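You operate a simulated robot arm through the tools that you are given. There is no shell and no other tool.

You are at the controls of a simulated two-armed robot. One attempt, no reset.

Task
Screw the orange and blue grease caps a quarter turn down, then test-run the motor.
Fine: red trough switch off before the guard opens; close and latch it, red one on, trough switch on till the trough lamp lights, then off.

Only the result counts: the job must be done as asked and must still hold three seconds after the hand-in. Knocking over, shifting, dropping, spilling or breaking anything else fails it. Lids that push on must go on centred and level and be pressed home; caps that screw on are set level and turned clockwise until they are tight.

Robot
Two 7-joint arms with three-finger grippers on one trunk that stands fixed in place. Base frame: the origin is at the foot of the trunk, x ahead of it, y to its left, z up. Readings come in m, rad, newtons and seconds.
The left shoulder is at [0.052, 0.126, 1.263], the right one opposite. With the tool pointing down near the work surface each hand reaches from about 0.32 to 0.82 m from the base axis, measured 20 degrees to its own side. Payload 2.94 kg a hand.
The tool frame of a hand sits at the grasp point between the pads (the TCP): z along the fingers, y along the line on which they close. The tips reach 0.03 m beyond it. The gripper opens to 0.128 m; its body begins 0.093 m behind the TCP.
Orientation is that of the tool frame in the base frame, as a unit quaternion [x, y, z, w]. With the fingers straight down and closing along the base's y, the tool's x points along the base's -x, its y along +y and its z along -z.

Tools
- The arms move only by the tool jog_arm. It takes "left_series", "right_series" or both (then of equal length, played together; a hand with none holds still); each is one flat list of numbers, 7 for each row, row after row: the shift along the tool's x, y, z in cm, then the turn, a rotation vector about the tool's x, y, z in rad, then the closure in counts, from 0 (fully open) to 255 (shut). In form: [x, y, z, ax, ay, az, fingers, x, y, z, ax, ay, az, fingers, ...]. A call has 1 to 20 rows; each row is the pose to reach, as a shift and turn from the pose commanded when the call began, along the tool's axes at that moment. A row lasts 0.2 s, in which the tool goes at most 0.05 m and 0.15 rad; a call with a longer step from one row to the next is refused whole, and so is a gripper value outside its range. A pose out of reach is approached as far as the arm can. The call stops where the force on the tool passes 90 N (or 10 N more than at its start, if that is more) or the arm is blocked; 0.2 s more then pass. The fingers move at their own pace (about 0.0842 m/s each) and stop on an object; they squeeze with about 43 N. The grip force told is the motor's: it shows also when the fingers shut on nothing. Time passes only in rows, and 0.2 s behind the last, so rows that repeat a pose let the fingers close. It gives the time, the measured TCP pose, the force on the tool (base axes), the opening and the grip force at its end, in the units of the frame above (readings bear some noise), with the torque about the TCP (base axes, N m) and any sound that the robot's microphone picked up.
- Cameras (640 x 400 px; columns grow to the right, rows downward): "scene" is now at [0.1452, -0.0543, 1.4699]; the picture's right is [-0.66, -0.76, 0.00], its down [-0.20, 0.17, -0.96] and it looks along [0.73, -0.63, -0.26] (base axes); focal length 251 px, centre (320, 200). "left" rides on the left gripper at [0.069, 0.015, -0.12] in its tool frame; the picture's right is [-0.22, 0.98, 0.00], its down [-0.82, -0.18, -0.54] and it looks along [-0.53, -0.12, 0.84] (tool axes); focal length 251 px, centre (320, 200). "right" rides on the right gripper at [0.069, -0.015, -0.12] in its tool frame; the picture's right is [0.21, 0.98, 0.00], its down [-0.82, 0.18, -0.54] and it looks along [-0.53, 0.12, 0.84] (tool axes); focal length 251 px, centre (320, 200). There is no depth. A picture from a camera that has moved, and an enlarged one, comes with that camera's place and axes in the base frame and with its lens. The place of the scene camera against the robot may be out by one fixed shift of up to 0.012 m in any direction.
- capture(camera): a new picture of that camera. It takes no simulated time.
- slide_trunk(by): moves the trunk up (or, below 0, down) by that many m; the arms and the scene camera ride with it, the base frame stays. It gives what a move gives, with no picture.
- turn_head(pan, tilt): turns the head with the scene camera to pan (to the left, within 1.396 rad either way) and tilt (down, from -0.506 to 1.204), counted from straight ahead of the robot (the tilt from the chest, where the trunk bows). It gives what a move gives.
- zoom(camera, box): a new picture of the part [left, top, right, bottom] of that camera's present view, enlarged. It takes no simulated time.
- sign_off(): hands the job in; it is judged then, once.

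Nothing tells you positions but the pictures and the camera data. Unless the task says otherwise, let go and move clear before handing in.

The tools are called after "Emit:" as name(argument=value, ...) on one line, values as JSON. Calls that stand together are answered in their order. jog_arm: Moves the arms, as the interface text tells. Its arguments: {"type":"object","properties":{"left_series":{"type":"array"},"right_series":{"type":"array"}},"required":[]} The other tools are called the same way: slide_trunk (by) moves the trunk up or down; turn_head (pan, tilt) turns the head that bears the scene camera; capture (camera) takes a picture; zoom (camera, box) takes an enlarged picture of a part of a camera's view; sign_off () hands the job in.

At the start:

```text
t: 0.0
left_tcp_pos: [0.486, -0.0444, 1.4106]
left_ee_rot: [-0.001, 1.0, -0.001, 0.001]
left_contact_force: [-0.2, 0.2, -0.7]
left_ft_torque: [0.02, -0.03, 0.01]
left_width: 0.1281
left_gripper_force: 0.0
right_tcp_pos: [0.2829, -0.3983, 1.3661]
right_ee_rot: [0.0, 1.0, -0.001, 0.001]
right_contact_force: [-0.1, 0.0, 0.4]
right_ft_torque: [0.0, 0.01, -0.02]
right_width: 0.1279
right_gripper_force: 0.1
trunk travel left (down, up): [-0.475, 0.072]
head pan, tilt (commanded): [-0.716, 0.267]
```

scene: 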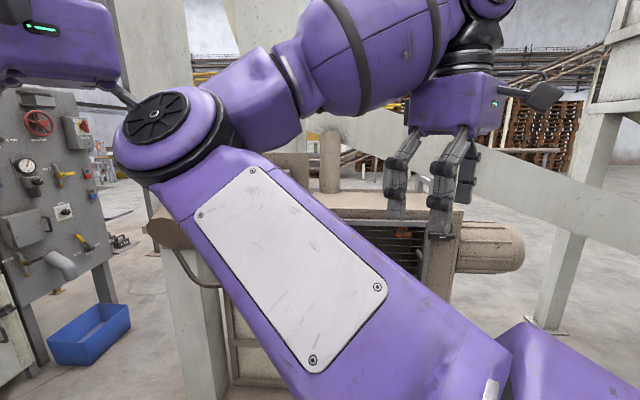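
right: 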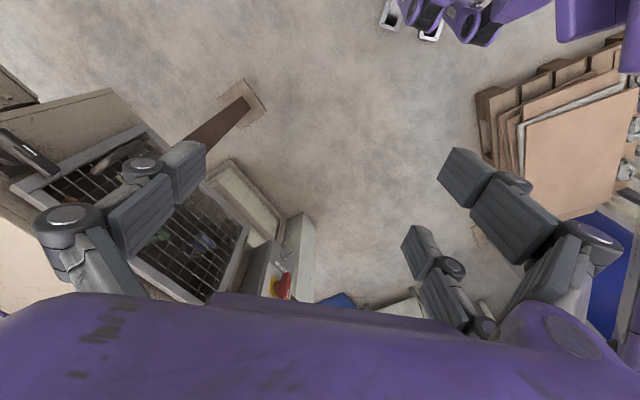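
left: 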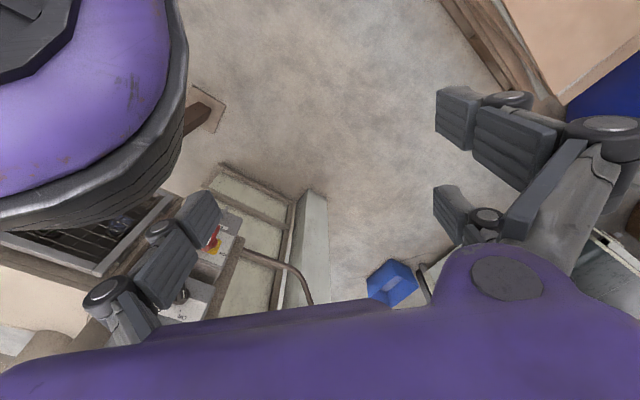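

The scene camera's view is mostly blocked by the purple arm; behind it I can see a machine with a grated guard and a motor, and a panel with switches off to the left. I'll look around with the head first before moving anything.

Emit:
turn_head(pan=0.0, tilt=0.6)

Emit:
capture(camera="scene")

```text
t: 1.1
left_tcp_pos: [0.4872, -0.0449, 1.4122]
left_ee_rot: [-0.002, 1.0, -0.001, 0.001]
left_contact_force: [0.6, 0.1, -0.2]
left_ft_torque: [0.0, 0.0, 0.03]
left_width: 0.1282
left_gripper_force: 0.1
right_tcp_pos: [0.2829, -0.3995, 1.3671]
right_ee_rot: [-0.001, 1.0, -0.001, 0.0]
right_contact_force: [0.6, -0.1, -0.1]
right_ft_torque: [-0.02, 0.01, 0.02]
right_width: 0.1279
right_gripper_force: 0.0
trunk travel left (down, up): [-0.475, 0.072]
head pan, tilt (commanded): [0.0, 0.6]
```

```text
taken
camera scene: at [0.1631, 0.0068, 1.4394], right [0.0, -1.0, 0.0], down [-0.56, 0.0, -0.83], along [0.83, 0.0, -0.56], focal length 251 px, centre (320, 200)
```

scene: 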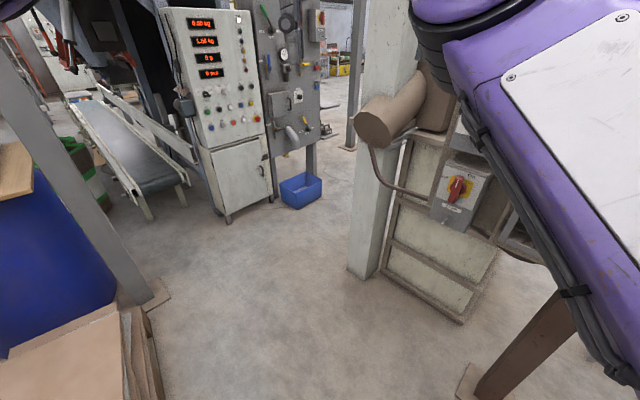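

The machine with a red rotary switch stands ahead and to the right; the left arm is in the way. I'll look further right with several head poses.

Emit:
turn_head(pan=-1.2, tilt=0.7)

Emit:
capture(camera="scene")

Emit:
turn_head(pan=-0.7, tilt=1.1)

Emit:
capture(camera="scene")

```text
t: 2.5
left_tcp_pos: [0.4857, -0.0445, 1.4114]
left_ee_rot: [0.0, 1.0, -0.001, 0.001]
left_contact_force: [-0.6, 0.1, -0.3]
left_ft_torque: [-0.03, -0.06, -0.03]
left_width: 0.128
left_gripper_force: 0.1
right_tcp_pos: [0.2836, -0.3979, 1.3663]
right_ee_rot: [0.0, 1.0, -0.001, 0.001]
right_contact_force: [0.0, 0.0, 0.1]
right_ft_torque: [0.0, 0.02, 0.01]
right_width: 0.1281
right_gripper_force: 0.2
trunk travel left (down, up): [-0.475, 0.072]
head pan, tilt (commanded): [-1.201, 0.7]
```

```text
taken
camera scene: at [0.1055, -0.0722, 1.4308], right [-0.93, -0.36, 0.0], down [-0.23, 0.6, -0.77], along [0.28, -0.71, -0.64], focal length 251 px, centre (320, 200)
```

scene: 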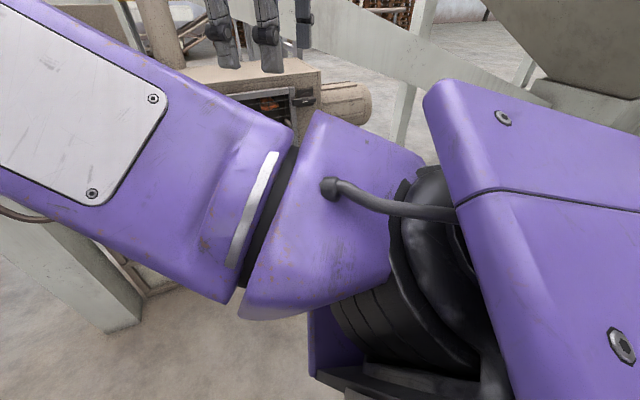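

```text
t: 3.4
left_tcp_pos: [0.486, -0.0464, 1.4112]
left_ee_rot: [-0.001, 1.0, -0.001, 0.001]
left_contact_force: [0.3, 0.6, -0.1]
left_ft_torque: [-0.01, -0.02, 0.01]
left_width: 0.128
left_gripper_force: 0.0
right_tcp_pos: [0.283, -0.3984, 1.3662]
right_ee_rot: [-0.001, 1.0, 0.0, 0.0]
right_contact_force: [-0.3, 0.4, 0.4]
right_ft_torque: [0.01, 0.0, 0.0]
right_width: 0.1281
right_gripper_force: 0.0
trunk travel left (down, up): [-0.475, 0.072]
head pan, tilt (commanded): [-0.7, 1.1]
```

```text
taken
camera scene: at [0.1229, -0.0338, 1.4008], right [-0.64, -0.76, 0.0], down [-0.68, 0.57, -0.45], along [0.35, -0.29, -0.89], focal length 251 px, centre (320, 200)
```

scene: 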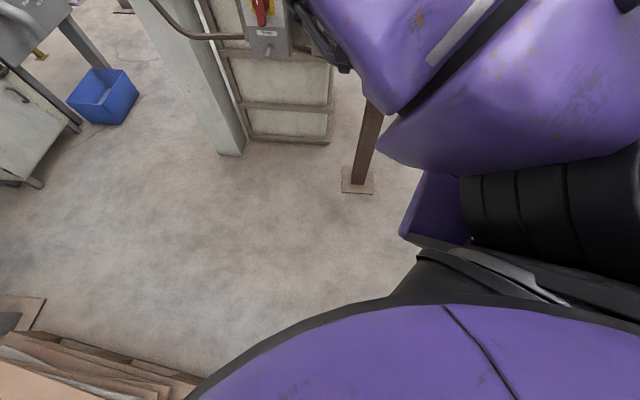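

The right upper arm blocks the head's view of the machine. I'll enlarge the hand-camera views, which look down on it, to find the switches and grease caps.

Emit:
zoom(camera="right", box=[0, 60, 360, 310])

Emit:
zoom(camera="left", box=[0, 130, 360, 380])

Emit:
turn_head(pan=-0.5, tilt=0.5)

Emit:
capture(camera="scene")

```text
1.60 times, centred on (180, 185) of right
camera zoom: at [0.2128, -0.4136, 1.4853], right [-0.22, 0.98, 0.0], down [0.82, 0.18, 0.54], along [0.53, 0.12, -0.84], focal length 402 px, centre (544, 224)
```

zoom: 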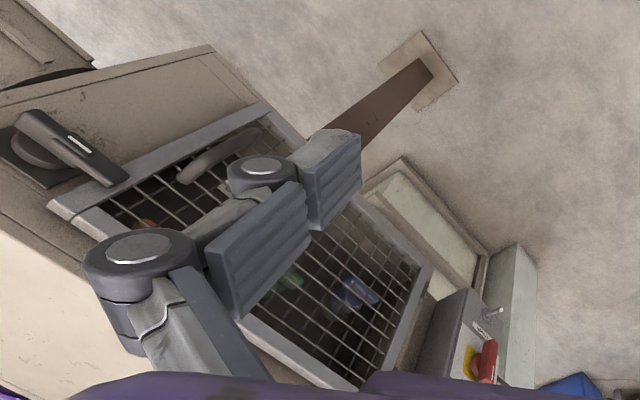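

```text
1.60 times, centred on (180, 255) of left
camera zoom: at [0.4165, -0.0293, 1.5317], right [0.21, 0.98, 0.0], down [0.82, -0.18, 0.54], along [0.53, -0.12, -0.84], focal length 402 px, centre (544, 112)
```

zoom: 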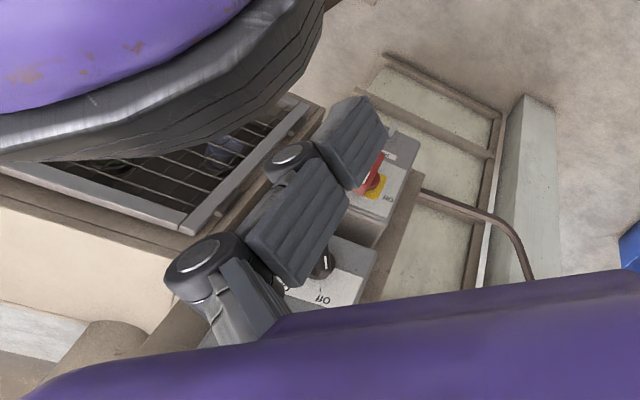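

```text
t: 4.4
left_tcp_pos: [0.4861, -0.0442, 1.4118]
left_ee_rot: [-0.001, 1.0, -0.001, 0.001]
left_contact_force: [0.1, -0.1, -0.5]
left_ft_torque: [0.01, 0.02, -0.01]
left_width: 0.128
left_gripper_force: 0.1
right_tcp_pos: [0.2832, -0.3987, 1.3664]
right_ee_rot: [-0.001, 1.0, 0.0, 0.0]
right_contact_force: [-0.7, 0.7, 0.0]
right_ft_torque: [-0.01, -0.01, 0.0]
right_width: 0.1283
right_gripper_force: 0.1
trunk travel left (down, up): [-0.475, 0.072]
head pan, tilt (commanded): [-0.499, 0.499]
```

```text
taken
camera scene: at [0.1545, -0.0367, 1.4484], right [-0.48, -0.88, 0.0], down [-0.42, 0.23, -0.88], along [0.77, -0.42, -0.48], focal length 251 px, centre (320, 200)
```

scene: 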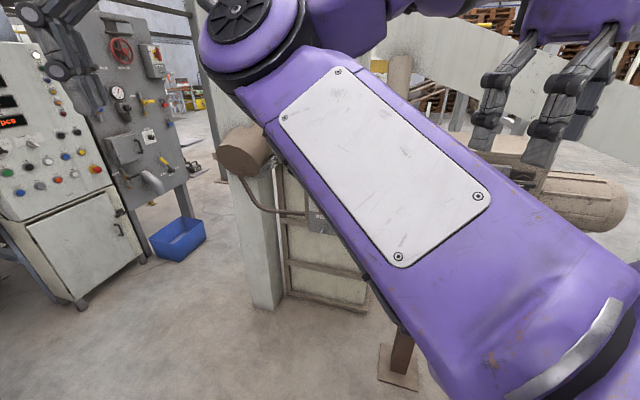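

The guard is a slanted, grated door facing the robot at about 45° to the right, roughly 0.87 m out, with coloured caps behind it. The red isolator sits near (0.75, -0.37, 1.07), and there is a second box with a black switch. I'll check the space to the right before shifting the right arm out of the head camera's view.

Emit:
turn_head(pan=-1.39, tilt=0.2)

Emit:
capture(camera="scene")

Emit:
turn_head(pan=-0.75, tilt=-0.1)

Emit:
capture(camera="scene")

```text
t: 5.6
left_tcp_pos: [0.4864, -0.045, 1.4112]
left_ee_rot: [-0.001, 1.0, -0.001, 0.001]
left_contact_force: [-0.5, 0.3, 0.3]
left_ft_torque: [0.01, 0.0, -0.01]
left_width: 0.128
left_gripper_force: 0.1
right_tcp_pos: [0.2826, -0.3979, 1.3669]
right_ee_rot: [-0.001, 1.0, 0.0, 0.0]
right_contact_force: [0.2, -0.3, -0.1]
right_ft_torque: [-0.01, 0.0, -0.01]
right_width: 0.1281
right_gripper_force: 0.0
trunk travel left (down, up): [-0.475, 0.072]
head pan, tilt (commanded): [-1.389, 0.201]
```

```text
taken
camera scene: at [0.0916, -0.0847, 1.4762], right [-0.98, -0.18, 0.0], down [-0.04, 0.2, -0.98], along [0.18, -0.96, -0.2], focal length 251 px, centre (320, 200)
```

scene: 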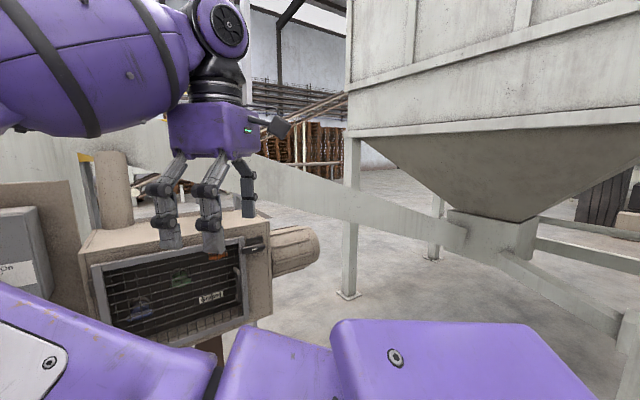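

```text
t: 6.6
left_tcp_pos: [0.4855, -0.0456, 1.4114]
left_ee_rot: [-0.001, 1.0, -0.001, 0.0]
left_contact_force: [0.3, -0.6, 0.3]
left_ft_torque: [-0.02, 0.01, -0.01]
left_width: 0.1279
left_gripper_force: 0.0
right_tcp_pos: [0.2826, -0.3984, 1.3665]
right_ee_rot: [-0.001, 1.0, 0.0, 0.0]
right_contact_force: [-0.7, -0.1, 0.4]
right_ft_torque: [-0.01, 0.03, 0.02]
right_width: 0.1279
right_gripper_force: 0.1
trunk travel left (down, up): [-0.475, 0.072]
head pan, tilt (commanded): [-0.75, -0.099]
```

```text
taken
camera scene: at [0.1383, -0.0525, 1.5034], right [-0.68, -0.73, 0.0], down [0.07, -0.07, -1.0], along [0.73, -0.68, 0.1], focal length 251 px, centre (320, 200)
```

scene: 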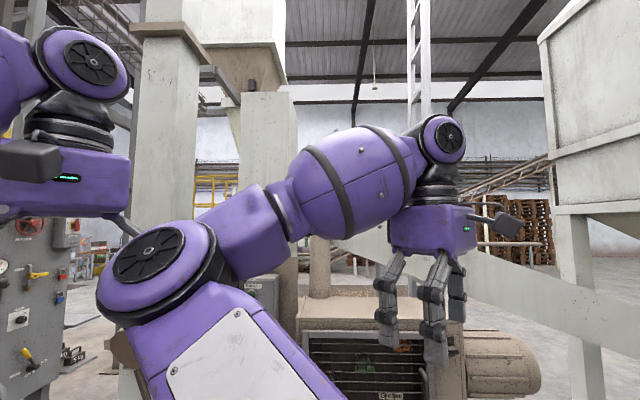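

From here the guard face is visible between the arm links. I'll zoom in for labels and handles.

Emit:
zoom(camera="scene", box=[220, 260, 560, 400])

Emit:
turn_head(pan=-1.3, tilt=0.15)

Emit:
capture(camera="scene")

Emit:
zoom(camera="scene", box=[80, 180, 380, 370])

```text
1.88 times, centred on (390, 330) of scene
camera zoom: at [0.1383, -0.0525, 1.5034], right [-0.68, -0.73, 0.0], down [0.07, -0.07, -1.0], along [0.73, -0.68, 0.1], focal length 472 px, centre (188, -45)
```

zoom: 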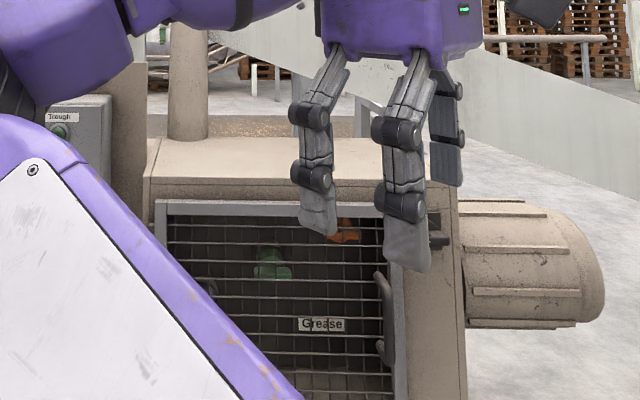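

```text
t: 7.6
left_tcp_pos: [0.4858, -0.0456, 1.4119]
left_ee_rot: [-0.001, 1.0, -0.001, 0.001]
left_contact_force: [0.7, 0.3, -0.2]
left_ft_torque: [0.0, -0.03, 0.02]
left_width: 0.128
left_gripper_force: 0.0
right_tcp_pos: [0.2828, -0.397, 1.3659]
right_ee_rot: [-0.002, 1.0, -0.001, 0.001]
right_contact_force: [0.3, 0.4, -0.3]
right_ft_torque: [0.01, 0.0, -0.01]
right_width: 0.1279
right_gripper_force: 0.0
trunk travel left (down, up): [-0.475, 0.072]
head pan, tilt (commanded): [-1.3, 0.15]
```

```text
taken
camera scene: at [0.0995, -0.0824, 1.4809], right [-0.96, -0.27, 0.0], down [-0.04, 0.14, -0.99], along [0.27, -0.95, -0.15], focal length 251 px, centre (320, 200)
```

scene: 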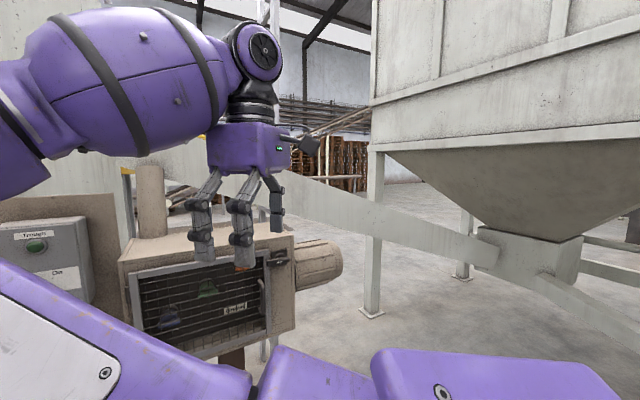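

```text
2.11 times, centred on (230, 275) of scene
camera zoom: at [0.0995, -0.0824, 1.4809], right [-0.96, -0.27, 0.0], down [-0.04, 0.14, -0.99], along [0.27, -0.95, -0.15], focal length 528 px, centre (510, 42)
```

zoom: 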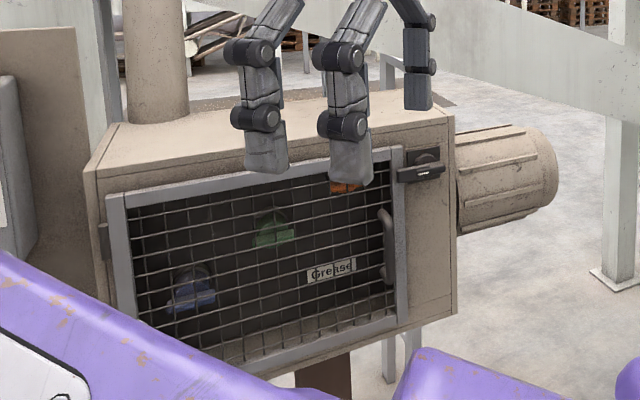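

The guard is a mesh door with the hinge on its left, a D-handle on the right and a black bar latch at the upper right. Blue, green and orange caps sit behind it, and the "Trough" box with a green lamp is to its left. I'll first move the left hand well to the left, away from the right elbow.

Emit:
jog_arm(left_series=[0, 4.5, 0, 0, 0, 0, 0, 0, 9, 0, 0, 0, 0, 0, 0, 13.5, 0, 0, 0, 0, 0, 0, 18, 0, 0, 0, 0, 0, 0, 22.5, 0, 0, 0, 0, 0, 0, 27, 0, 0, 0, 0, 0])

Emit:
turn_head(pan=-0.7, tilt=0.3)

Emit:
capture(camera="scene")

Emit:
capture(camera="left")

```text
t: 9.0
left_tcp_pos: [0.4856, 0.2275, 1.4118]
left_ee_rot: [-0.001, 1.0, -0.001, 0.001]
left_contact_force: [0.4, 0.3, -0.2]
left_ft_torque: [-0.07, -0.04, 0.01]
left_width: 0.128
left_gripper_force: 0.0
right_tcp_pos: [0.2811, -0.3964, 1.3666]
right_ee_rot: [-0.001, 1.0, -0.001, 0.0]
right_contact_force: [0.5, 0.2, -0.2]
right_ft_torque: [-0.04, 0.0, 0.04]
right_width: 0.1283
right_gripper_force: 0.1
trunk travel left (down, up): [-0.475, 0.072]
head pan, tilt (commanded): [-1.3, 0.15]
```

```text
t: 10.0
left_tcp_pos: [0.4859, 0.2257, 1.4105]
left_ee_rot: [-0.001, 1.0, -0.001, 0.001]
left_contact_force: [0.2, -0.5, 0.6]
left_ft_torque: [-0.01, -0.02, 0.02]
left_width: 0.1279
left_gripper_force: 0.1
right_tcp_pos: [0.282, -0.3984, 1.3662]
right_ee_rot: [-0.001, 1.0, 0.0, 0.0]
right_contact_force: [0.6, 0.0, -0.1]
right_ft_torque: [-0.01, 0.02, 0.02]
right_width: 0.1278
right_gripper_force: 0.0
trunk travel left (down, up): [-0.475, 0.072]
head pan, tilt (commanded): [-0.7, 0.3]
```

```text
taken
camera scene: at [0.1459, -0.053, 1.4669], right [-0.64, -0.76, 0.0], down [-0.23, 0.19, -0.96], along [0.73, -0.62, -0.3], focal length 251 px, centre (320, 200)
```

scene: 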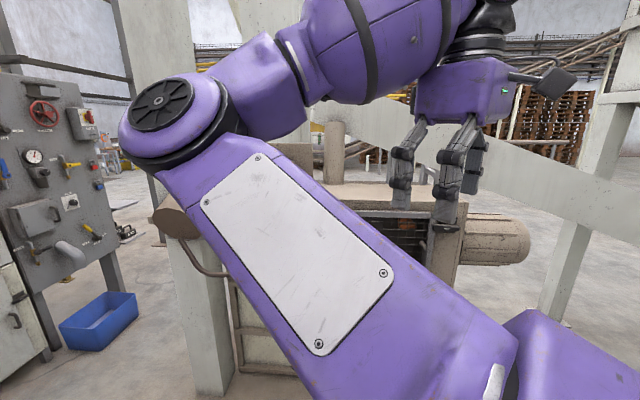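

```text
taken
camera left: at [0.4164, 0.2409, 1.5318], right [0.21, 0.98, 0.0], down [0.82, -0.18, 0.54], along [0.53, -0.12, -0.84], focal length 251 px, centre (320, 200)
```

left: 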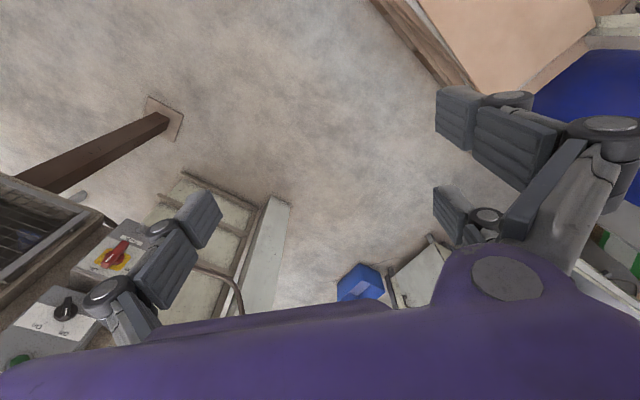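

The left camera now sees the red switch, the black knob and the green lamp. I'll zoom to read their labels and positions.

Emit:
zoom(camera="left", box=[0, 160, 240, 400])

```text
1.67 times, centred on (120, 280) of left
camera zoom: at [0.4164, 0.2409, 1.5318], right [0.21, 0.98, 0.0], down [0.82, -0.18, 0.54], along [0.53, -0.12, -0.84], focal length 419 px, centre (653, 67)
```

zoom: 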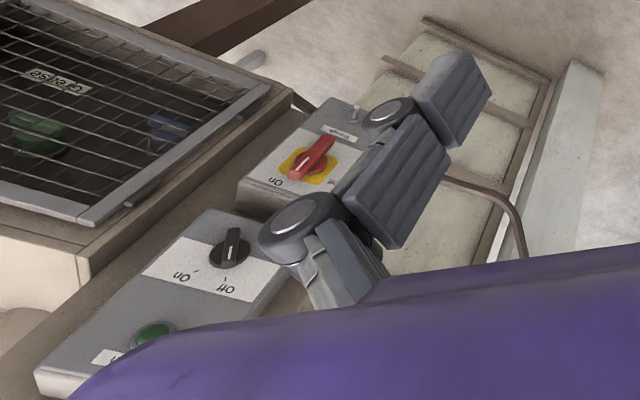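

The red isolator is at about (0.76,-0.38,1.07). The black Trough knob is at about (0.79,-0.40,1.21) with the green lamp above it, and the door's hinge-side top corner is near (0.715,-0.555,1.185). I'll now swing the right hand to point horizontally at the machine from a safe distance.

Emit:
jog_arm(right_series=[-1.39, -0.43, 0.97, 0.0511, -0.1236, 0.0511, 0, -2.78, -0.87, 1.93, 0.1022, -0.2471, 0.1022, 0, -4.18, -1.3, 2.9, 0.1533, -0.3707, 0.1533, 0, -5.57, -1.73, 3.87, 0.2044, -0.4942, 0.2044, 0, -6.96, -2.17, 4.83, 0.2555, -0.6178, 0.2555, 0, -8.35, -2.6, 5.8, 0.3067, -0.7413, 0.3067, 0])

Emit:
capture(camera="scene")

Emit:
capture(camera="right")

```text
t: 11.4
left_tcp_pos: [0.4865, 0.2261, 1.4124]
left_ee_rot: [-0.001, 1.0, -0.001, 0.0]
left_contact_force: [0.1, -0.2, 0.0]
left_ft_torque: [-0.02, 0.04, -0.02]
left_width: 0.1278
left_gripper_force: 0.1
right_tcp_pos: [0.3674, -0.4232, 1.3107]
right_ee_rot: [0.148, 0.909, -0.149, 0.36]
right_contact_force: [0.3, 0.1, -0.5]
right_ft_torque: [0.0, 0.02, -0.02]
right_width: 0.1277
right_gripper_force: 0.0
right hand out of reach, approached as far as the arm can: row 6
trunk travel left (down, up): [-0.475, 0.072]
head pan, tilt (commanded): [-0.7, 0.3]
```

```text
taken
camera scene: at [0.1468, -0.0532, 1.4668], right [-0.64, -0.77, 0.0], down [-0.23, 0.19, -0.96], along [0.73, -0.62, -0.3], focal length 251 px, centre (320, 200)
```

scene: 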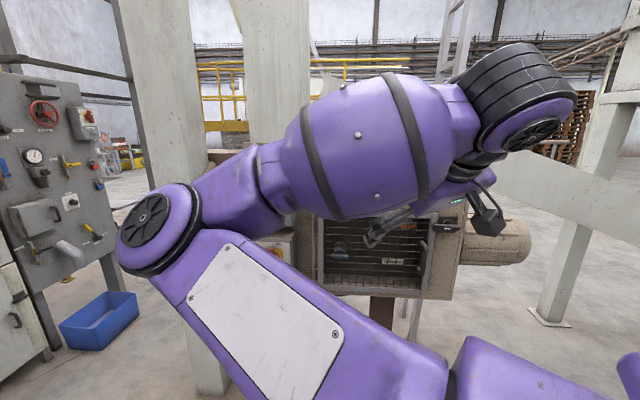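

```text
taken
camera right: at [0.2391, -0.3805, 1.3482], right [0.22, 0.93, -0.31], down [0.31, 0.24, 0.92], along [0.92, -0.3, -0.24], focal length 251 px, centre (320, 200)
```

right: 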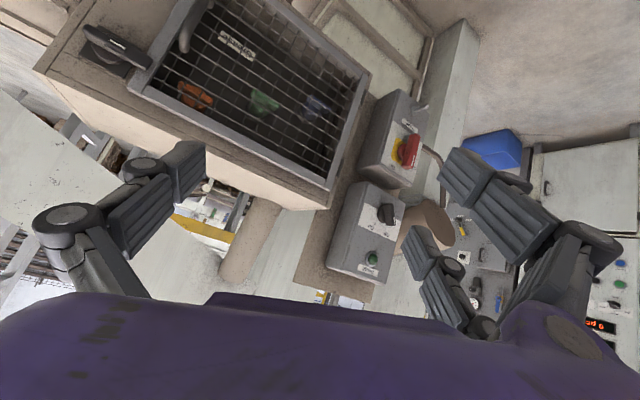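

The wrist hit a joint limit partway through, with the elbow folded inboard. I'll push the hand forward toward the machine so the forearm lines up better, then turn it further.

Emit:
jog_arm(right_series=[-1.55, -0.75, 2.8, 0, 0, 0, 0, -3.1, -1.5, 5.6, 0, 0, 0, 0, -4.65, -2.25, 8.4, 0, 0, 0, 0, -6.2, -3.0, 11.2, 0, 0, 0, 0])

Emit:
capture(camera="scene")

Emit:
capture(camera="right")

```text
t: 12.4
left_tcp_pos: [0.4873, 0.224, 1.4102]
left_ee_rot: [-0.001, 1.0, 0.0, 0.0]
left_contact_force: [0.7, -0.7, -0.3]
left_ft_torque: [0.02, 0.02, 0.01]
left_width: 0.1279
left_gripper_force: 0.0
right_tcp_pos: [0.47, -0.5045, 1.2805]
right_ee_rot: [0.148, 0.909, -0.149, 0.359]
right_contact_force: [0.6, 0.4, -0.5]
right_ft_torque: [-0.01, 0.03, 0.02]
right_width: 0.128
right_gripper_force: 0.1
trunk travel left (down, up): [-0.475, 0.072]
head pan, tilt (commanded): [-0.7, 0.3]
```

```text
taken
camera scene: at [0.1472, -0.054, 1.4667], right [-0.64, -0.77, 0.0], down [-0.23, 0.19, -0.95], along [0.73, -0.61, -0.3], focal length 251 px, centre (320, 200)
```

scene: 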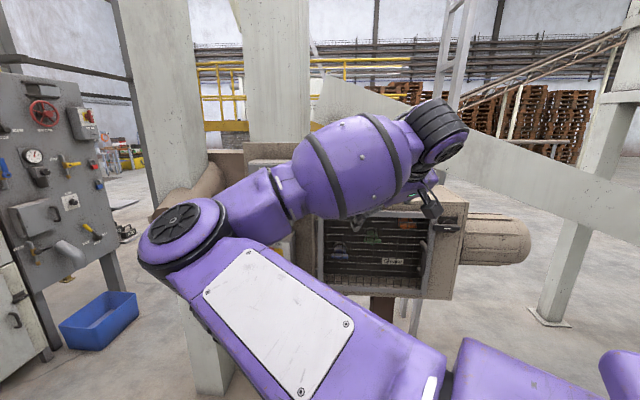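

```text
taken
camera right: at [0.3409, -0.4607, 1.3181], right [0.22, 0.93, -0.31], down [0.31, 0.24, 0.92], along [0.93, -0.3, -0.24], focal length 251 px, centre (320, 200)
```

right: 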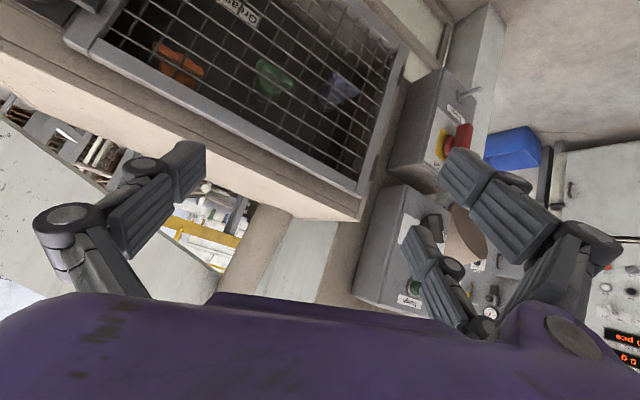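

Moving forward freed the wrist and opened the head's view of the door. I'll continue the rotation to bring the fingers level with the door normal.

Emit:
jog_arm(right_series=[0, 0, 0, 0.0511, -0.1236, 0.0511, 0, 0, 0, 0, 0.1022, -0.2471, 0.1022, 0, 0, 0, 0, 0.1533, -0.3707, 0.1533, 0, 0, 0, 0, 0.2044, -0.4942, 0.2044, 0, 0, 0, 0, 0.2555, -0.6178, 0.2555, 0])

Emit:
capture(camera="scene")

Emit:
capture(camera="right")

```text
t: 13.6
left_tcp_pos: [0.4879, 0.2244, 1.41]
left_ee_rot: [-0.001, 1.0, 0.0, -0.001]
left_contact_force: [0.5, 0.0, 0.2]
left_ft_torque: [0.05, 0.04, 0.05]
left_width: 0.128
left_gripper_force: 0.1
right_tcp_pos: [0.4804, -0.5073, 1.2844]
right_ee_rot: [0.252, 0.706, -0.252, 0.613]
right_contact_force: [0.1, -0.6, 0.7]
right_ft_torque: [0.03, 0.02, -0.01]
right_width: 0.1277
right_gripper_force: 0.1
right hand out of reach, approached as far as the arm can: row 4, 5
trunk travel left (down, up): [-0.475, 0.072]
head pan, tilt (commanded): [-0.7, 0.3]
```

```text
taken
camera scene: at [0.1474, -0.0542, 1.4661], right [-0.64, -0.77, 0.0], down [-0.23, 0.19, -0.95], along [0.73, -0.61, -0.3], focal length 251 px, centre (320, 200)
```

scene: 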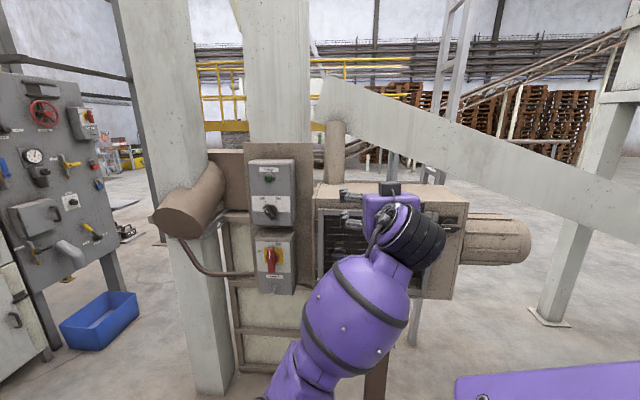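

```text
taken
camera right: at [0.3728, -0.4355, 1.2304], right [0.62, 0.74, -0.26], down [-0.18, 0.46, 0.87], along [0.76, -0.5, 0.42], focal length 251 px, centre (320, 200)
```

right: 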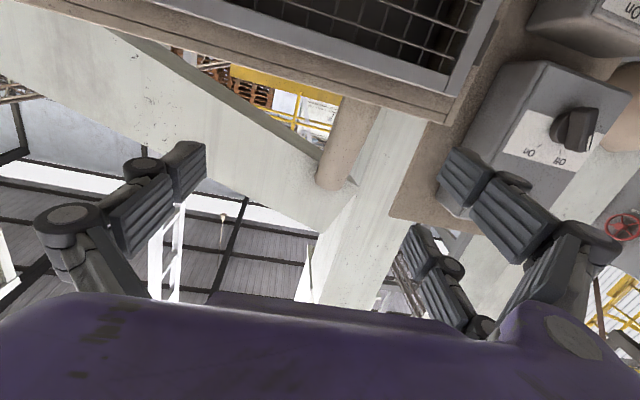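

The elbow has dropped and the head camera now sees the boxes and guard clearly. I'll zoom in on them.

Emit:
zoom(camera="scene", box=[230, 140, 350, 310])

Emit:
zoom(camera="scene", box=[300, 170, 480, 310])

Emit:
zoom(camera="right", box=[440, 0, 640, 200])

```text
2.35 times, centred on (290, 225) of scene
camera zoom: at [0.1474, -0.0542, 1.4661], right [-0.64, -0.77, 0.0], down [-0.23, 0.19, -0.95], along [0.73, -0.61, -0.3], focal length 591 px, centre (391, 141)
```

zoom: 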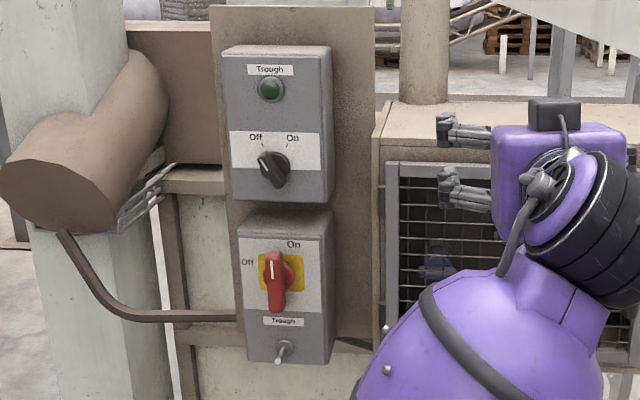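

```text
2.86 times, centred on (390, 240) of scene
camera zoom: at [0.1474, -0.0542, 1.4661], right [-0.64, -0.77, 0.0], down [-0.23, 0.19, -0.95], along [0.73, -0.61, -0.3], focal length 717 px, centre (120, 86)
```

zoom: 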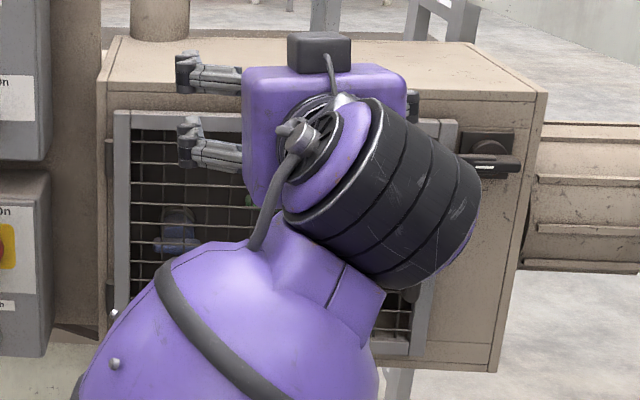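

```text
2.00 times, centred on (540, 100) of right
camera zoom: at [0.3728, -0.4355, 1.2304], right [0.62, 0.74, -0.26], down [-0.18, 0.46, 0.87], along [0.76, -0.5, 0.42], focal length 503 px, centre (-120, 400)
```

zoom: 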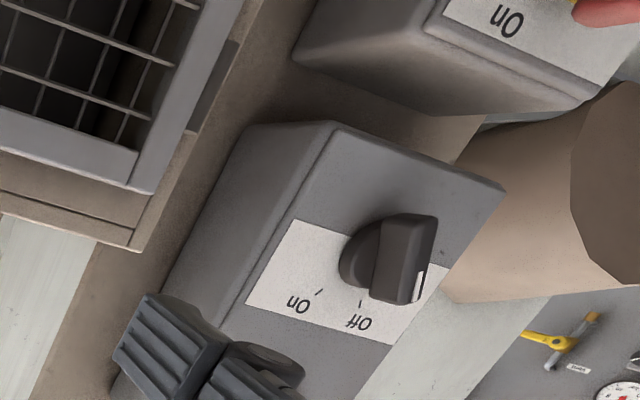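

Red handle: points up at "On", and "Off" is to its left, so it needs a 90° counter-clockwise turn. Black trough knob: at Off (upper left), with On at upper right. I'll bring the right hand back a little, level it, and move it in front of the red switch at a standoff.

Emit:
jog_arm(right_series=[0.42, 0.19, -3.5, 0.0257, -0.061, 0.025, 0, 0.84, 0.38, -7.0, 0.0514, -0.1217, 0.0502, 0, 2.98, 3.7, -6.54, 0.0514, -0.1217, 0.0502, 0, 5.13, 7.03, -6.09, 0.0514, -0.1217, 0.0502, 0, 7.27, 10.35, -5.63, 0.0514, -0.1217, 0.0502, 0, 9.42, 13.68, -5.18, 0.0514, -0.1217, 0.0502, 0])

Emit:
capture(camera="scene")

Emit:
capture(camera="right")

```text
t: 15.0
left_tcp_pos: [0.4866, 0.2269, 1.4116]
left_ee_rot: [-0.001, 1.0, 0.0, 0.001]
left_contact_force: [-0.4, 0.1, -0.8]
left_ft_torque: [-0.02, -0.01, 0.02]
left_width: 0.1281
left_gripper_force: 0.1
right_tcp_pos: [0.5175, -0.3793, 1.2026]
right_ee_rot: [0.261, 0.652, -0.279, 0.655]
right_contact_force: [-0.1, 1.1, -1.0]
right_ft_torque: [0.05, 0.03, -0.04]
right_width: 0.1279
right_gripper_force: 0.2
right hand out of reach, approached as far as the arm can: row 1, 2, 3, 4, 5, 6
trunk travel left (down, up): [-0.475, 0.072]
head pan, tilt (commanded): [-0.7, 0.3]
```

```text
taken
camera scene: at [0.1466, -0.0516, 1.467], right [-0.64, -0.77, 0.0], down [-0.23, 0.19, -0.96], along [0.73, -0.62, -0.3], focal length 251 px, centre (320, 200)
```

scene: 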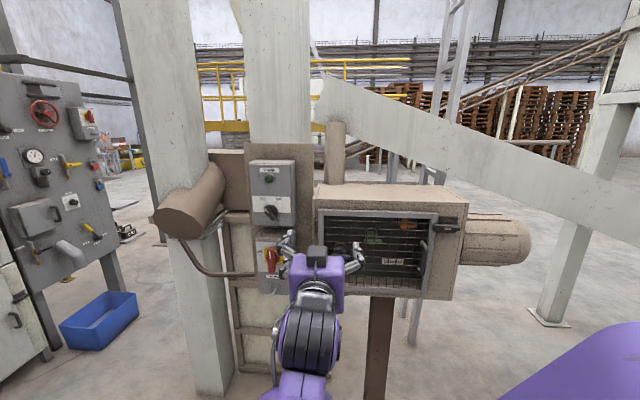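

```text
taken
camera right: at [0.4215, -0.3073, 1.1308], right [0.69, 0.68, -0.24], down [-0.25, 0.53, 0.81], along [0.68, -0.5, 0.54], focal length 251 px, centre (320, 200)
```

right: 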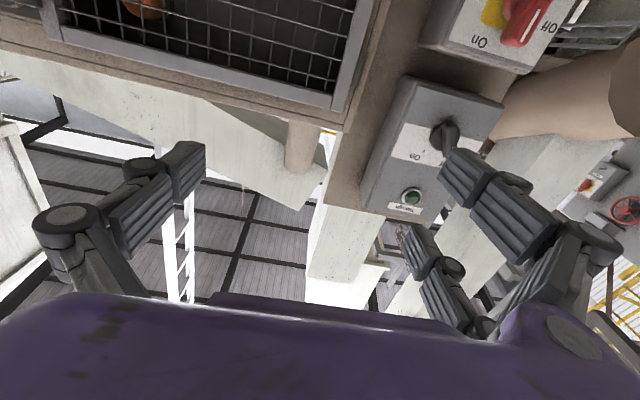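

The view is now clear and the fingers are level with the door normal. I'll zoom to pin down the red handle, the latch and the door handle.

Emit:
zoom(camera="scene", box=[240, 150, 320, 200])

Emit:
zoom(camera="scene", box=[240, 220, 320, 300])

Emit:
zoom(camera="scene", box=[310, 180, 470, 305])

Emit:
zoom(camera="right", box=[420, 0, 620, 125])

```text
8.00 times, centred on (280, 175) of scene
camera zoom: at [0.1466, -0.0516, 1.467], right [-0.64, -0.77, 0.0], down [-0.23, 0.19, -0.96], along [0.73, -0.62, -0.3], focal length 2008 px, centre (640, 400)
```

zoom: 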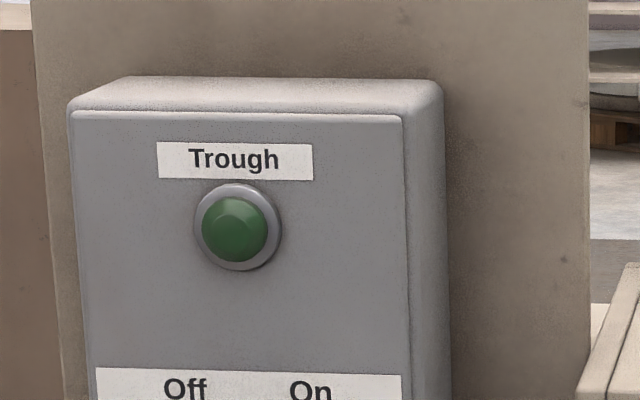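

```text
5.00 times, centred on (280, 260) of scene
camera zoom: at [0.1466, -0.0516, 1.467], right [-0.64, -0.77, 0.0], down [-0.23, 0.19, -0.96], along [0.73, -0.62, -0.3], focal length 1255 px, centre (520, -100)
```

zoom: 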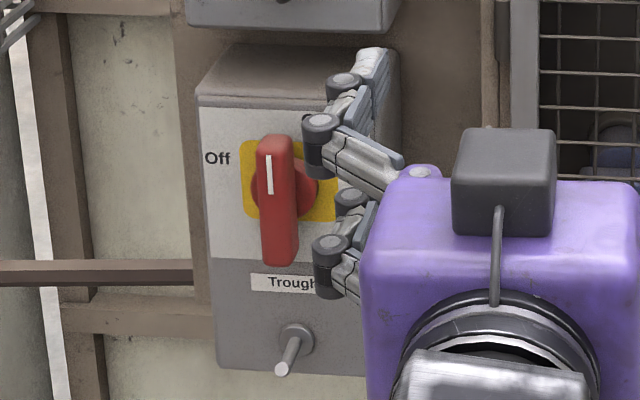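

```text
3.20 times, centred on (390, 242) of scene
camera zoom: at [0.1466, -0.0516, 1.467], right [-0.64, -0.77, 0.0], down [-0.23, 0.19, -0.96], along [0.73, -0.62, -0.3], focal length 803 px, centre (96, 64)
```

zoom: 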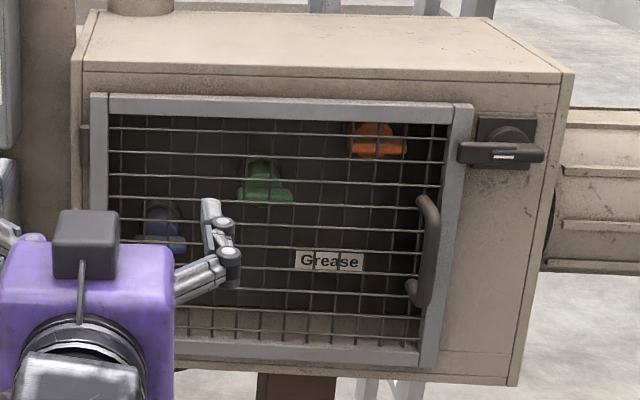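

```text
3.20 times, centred on (520, 62) of right
camera zoom: at [0.4215, -0.3073, 1.1308], right [0.69, 0.68, -0.24], down [-0.25, 0.53, 0.81], along [0.68, -0.5, 0.54], focal length 805 px, centre (-320, 640)
```

zoom: 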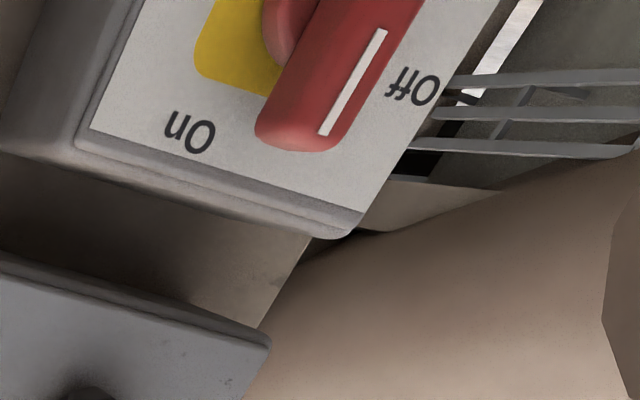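

Labels confirmed: the lower box is marked "Trough" with the red handle now at On, and Off is 90° counter-clockwise. I estimate its pivot near (0.786,-0.402,1.053) on a face at about n=0.842. I'll move to a standoff in front of it.

Emit:
jog_arm(right_series=[2.45, 2.9, 0.72, 0, 0, 0, 0, 4.9, 5.8, 1.45, 0, 0, 0, 0, 7.35, 8.7, 2.2, 0, 0, 0, 0, 9.8, 11.6, 2.9, 0, 0, 0, 0, 12.25, 14.5, 3.6, 0, 0, 0, 0, 14.7, 17.4, 4.35, 0, 0, 0, 0])

Emit:
capture(camera="right")

Emit:
capture(camera="scene")

```text
t: 16.4
left_tcp_pos: [0.4892, 0.2257, 1.4114]
left_ee_rot: [-0.001, 1.0, -0.001, 0.001]
left_contact_force: [0.1, 0.0, 0.0]
left_ft_torque: [-0.01, 0.06, -0.02]
left_width: 0.1281
left_gripper_force: 0.1
right_tcp_pos: [0.6993, -0.401, 1.0676]
right_ee_rot: [0.261, 0.658, -0.264, 0.656]
right_contact_force: [0.6, -0.4, -1.8]
right_ft_torque: [0.05, 0.01, -0.03]
right_width: 0.1279
right_gripper_force: 0.1
right hand out of reach, approached as far as the arm can: row 1, 2, 3, 4, 5, 6
trunk travel left (down, up): [-0.475, 0.072]
head pan, tilt (commanded): [-0.7, 0.3]
```

```text
taken
camera right: at [0.6017, -0.3304, 0.998], right [0.67, 0.71, -0.22], down [-0.26, 0.51, 0.82], along [0.69, -0.49, 0.53], focal length 251 px, centre (320, 200)
```

right: 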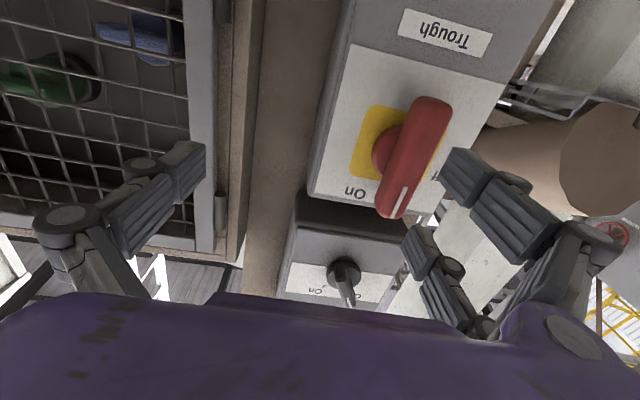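

```text
taken
camera scene: at [0.1479, -0.053, 1.4666], right [-0.64, -0.77, 0.0], down [-0.23, 0.19, -0.95], along [0.73, -0.62, -0.3], focal length 251 px, centre (320, 200)
```

scene: 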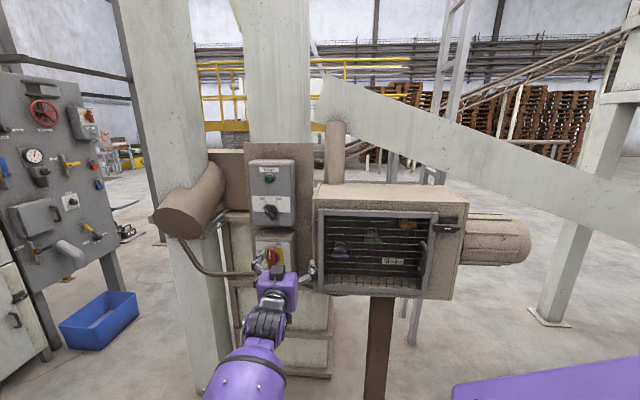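

The hand ended at n≈0.78, s≈-0.21, short of the sideways target, so the arm is at a joint limit in this posture. Contact force is negligible. I'll back straight off and test how the arm follows.

Emit:
jog_arm(right_series=[0, 0, -4, 0, 0, 0, 0, 0, 0, -8, 0, 0, 0, 0, 0, 0, -12, 0, 0, 0, 0])

Emit:
capture(camera="scene")

```text
t: 17.2
left_tcp_pos: [0.4837, 0.2229, 1.4135]
left_ee_rot: [-0.001, 1.0, 0.0, 0.002]
left_contact_force: [-0.2, 0.2, 0.7]
left_ft_torque: [0.05, -0.07, 0.04]
left_width: 0.1278
left_gripper_force: 0.1
right_tcp_pos: [0.634, -0.4211, 1.0992]
right_ee_rot: [0.264, 0.653, -0.27, 0.657]
right_contact_force: [-1.5, -0.5, -0.1]
right_ft_torque: [0.01, 0.01, 0.09]
right_width: 0.128
right_gripper_force: 0.1
right hand out of reach, approached as far as the arm can: row 1, 2, 3
trunk travel left (down, up): [-0.475, 0.072]
head pan, tilt (commanded): [-0.7, 0.3]
```

```text
taken
camera scene: at [0.1445, -0.0538, 1.4671], right [-0.64, -0.77, 0.0], down [-0.23, 0.19, -0.96], along [0.73, -0.61, -0.3], focal length 251 px, centre (320, 200)
```

scene: 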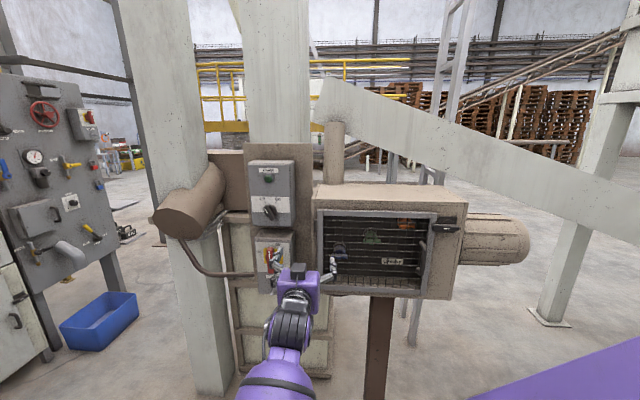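

The arm isn't following fully, so some joint is at its limit. I'll look at the arm's posture before choosing another approach.

Emit:
turn_head(pan=-0.6, tilt=0.8)

Emit:
capture(camera="scene")

Emit:
capture(camera="left")

```text
t: 18.1
left_tcp_pos: [0.4862, 0.2262, 1.4118]
left_ee_rot: [-0.001, 1.0, -0.002, 0.001]
left_contact_force: [0.2, -0.6, -0.2]
left_ft_torque: [0.0, 0.0, -0.01]
left_width: 0.1281
left_gripper_force: 0.0
right_tcp_pos: [0.633, -0.4203, 1.0967]
right_ee_rot: [0.261, 0.654, -0.271, 0.657]
right_contact_force: [-0.6, -0.5, -0.2]
right_ft_torque: [0.01, 0.03, 0.01]
right_width: 0.1282
right_gripper_force: 0.0
trunk travel left (down, up): [-0.475, 0.072]
head pan, tilt (commanded): [-0.6, 0.799]
```

```text
taken
camera scene: at [0.1411, -0.0387, 1.4226], right [-0.56, -0.83, 0.0], down [-0.59, 0.4, -0.7], along [0.58, -0.39, -0.72], focal length 251 px, centre (320, 200)
```

scene: 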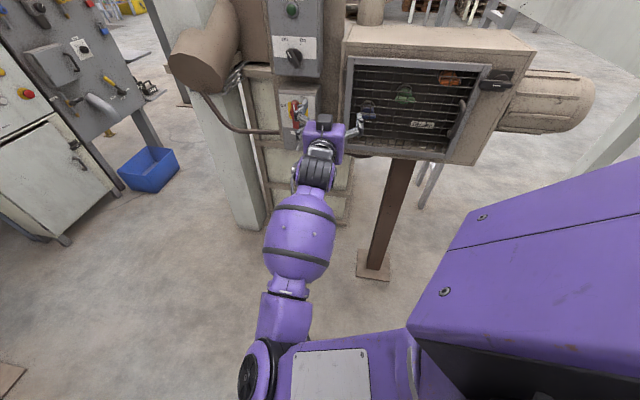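

```text
taken
camera left: at [0.4164, 0.2408, 1.5318], right [0.21, 0.98, 0.0], down [0.82, -0.18, 0.54], along [0.53, -0.12, -0.84], focal length 251 px, centre (320, 200)
```

left: 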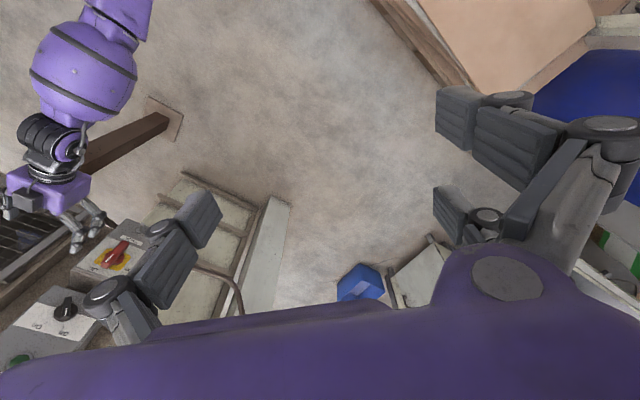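

It looks like the wrist roll is near its limit: the hand has flipped so that the camera's natural side is up. I'll try rolling the hand about its own axis to find the free direction.

Emit:
jog_arm(right_series=[0, 0, 0, 0, 0, 0.15, 0, 0, 0, 0, 0, 0, 0.3, 0, 0, 0, 0, 0, 0, 0.45, 0])

```text
t: 18.9
left_tcp_pos: [0.4856, 0.2254, 1.4123]
left_ee_rot: [-0.001, 1.0, -0.001, 0.001]
left_contact_force: [-0.4, -0.4, -0.5]
left_ft_torque: [-0.02, 0.01, 0.02]
left_width: 0.1284
left_gripper_force: 0.1
right_tcp_pos: [0.6431, -0.4448, 1.0925]
right_ee_rot: [0.394, 0.588, -0.136, 0.693]
right_contact_force: [-0.4, -0.2, -0.3]
right_ft_torque: [-0.02, 0.0, -0.02]
right_width: 0.1282
right_gripper_force: 0.0
right hand out of reach, approached as far as the arm can: row 1, 2, 3
trunk travel left (down, up): [-0.475, 0.072]
head pan, tilt (commanded): [-0.6, 0.799]
```

That direction makes the reach worse, so the free direction is the other way. I'll roll back negatively.

Emit:
jog_arm(right_series=[0, 0, 0, 0, 0, -0.15, 0, 0, 0, 0, 0, 0, -0.3, 0, 0, 0, 0, 0, 0, -0.45, 0, 0, 0, 0, 0, 0, -0.6, 0, 0, 0, 0, 0, 0, -0.75, 0, 0, 0, 0, 0, 0, -0.9, 0, 0, 0, 0, 0, 0, -1.05, 0, 0, 0, 0, 0, 0, -1.2, 0])

Emit:
capture(camera="scene")

```text
t: 20.7
left_tcp_pos: [0.4861, 0.2251, 1.4113]
left_ee_rot: [-0.001, 1.0, -0.001, 0.001]
left_contact_force: [0.4, -0.1, -0.4]
left_ft_torque: [-0.01, 0.0, 0.02]
left_width: 0.1282
left_gripper_force: 0.0
right_tcp_pos: [0.6423, -0.4452, 1.0932]
right_ee_rot: [-0.007, 0.708, -0.504, 0.494]
right_contact_force: [0.1, 0.2, -0.5]
right_ft_torque: [0.0, -0.01, 0.03]
right_width: 0.1282
right_gripper_force: 0.0
trunk travel left (down, up): [-0.475, 0.072]
head pan, tilt (commanded): [-0.6, 0.799]
```

```text
taken
camera scene: at [0.1412, -0.0389, 1.4225], right [-0.56, -0.83, 0.0], down [-0.59, 0.41, -0.7], along [0.58, -0.39, -0.72], focal length 251 px, centre (320, 200)
```

scene: 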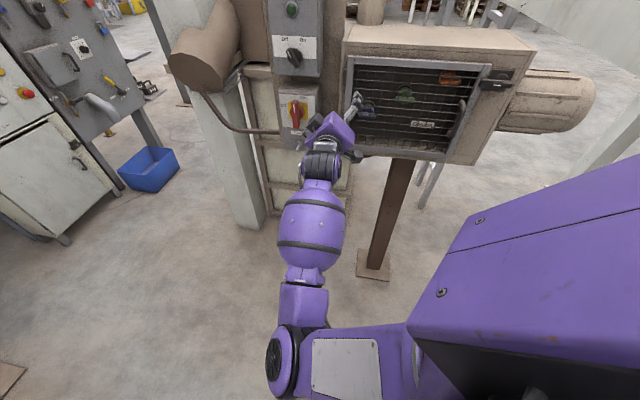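

The arm now follows fully. I'll back off 8 cm and continue rolling so the camera is on top, which leaves about a half turn of roll available for the switch.

Emit:
jog_arm(right_series=[0, 0, -4, 0, 0, 0, 0, 0, 0, -8, 0, 0, 0, 0, 0, 0, -8, 0, 0, -0.146, 0, 0, 0, -8, 0, 0, -0.292, 0, 0, 0, -8, 0, 0, -0.438, 0, 0, 0, -8, 0, 0, -0.584, 0, 0, 0, -8, 0, 0, -0.73, 0, 0, 0, -8, 0, 0, -0.876, 0, 0, 0, -8, 0, 0, -1.022, 0, 0, 0, -8, 0, 0, -1.168, 0, 0, 0, -8, 0, 0, -1.314, 0, 0, 0, -8, 0, 0, -1.46, 0, 0, 0, -8, 0, 0, -1.606, 0, 0, 0, -8, 0, 0, -1.752, 0, 0, 0, -8, 0, 0, -1.898, 0, 0, 0, -8, 0, 0, -2.044, 0, 0, 0, -8, 0, 0, -2.19, 0, 0, 0, -8, 0, 0, -2.336, 0])

Emit:
capture(camera="scene")

Emit:
capture(camera="right")

```text
t: 24.5
left_tcp_pos: [0.4863, 0.2248, 1.4113]
left_ee_rot: [-0.001, 1.0, -0.001, 0.001]
left_contact_force: [-0.5, -1.0, 0.6]
left_ft_torque: [-0.03, -0.01, -0.02]
left_width: 0.128
left_gripper_force: 0.0
right_tcp_pos: [0.5862, -0.3895, 1.0934]
right_ee_rot: [0.654, -0.27, 0.653, 0.27]
right_contact_force: [-0.5, -0.7, 0.1]
right_ft_torque: [0.02, 0.01, -0.03]
right_width: 0.128
right_gripper_force: 0.0
trunk travel left (down, up): [-0.475, 0.072]
head pan, tilt (commanded): [-0.6, 0.799]
```

```text
taken
camera scene: at [0.1412, -0.0388, 1.4225], right [-0.56, -0.83, 0.0], down [-0.59, 0.41, -0.7], along [0.58, -0.39, -0.72], focal length 251 px, centre (320, 200)
```

scene: 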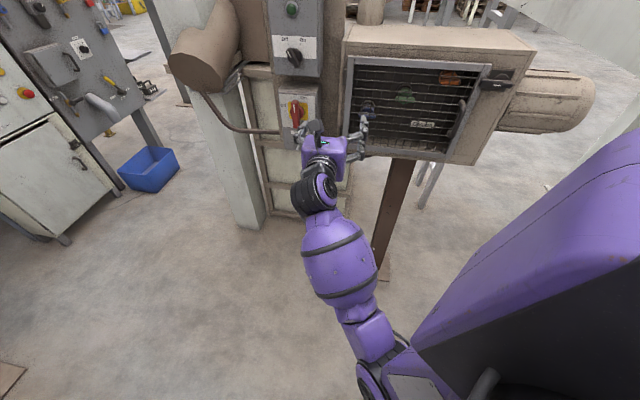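

```text
taken
camera right: at [0.5114, -0.2937, 1.1622], right [-0.69, -0.69, 0.21], down [-0.51, 0.26, -0.82], along [0.51, -0.68, -0.53], focal length 251 px, centre (320, 200)
```

right: 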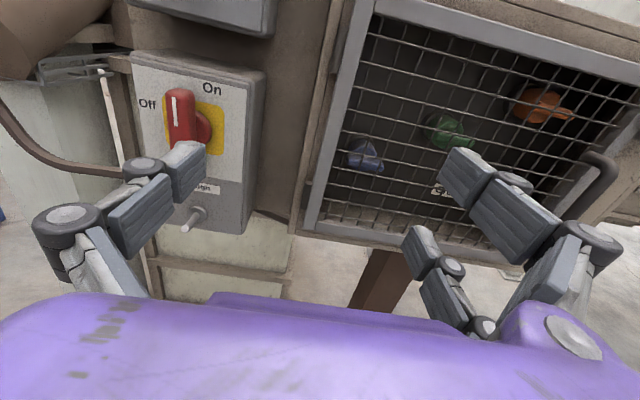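

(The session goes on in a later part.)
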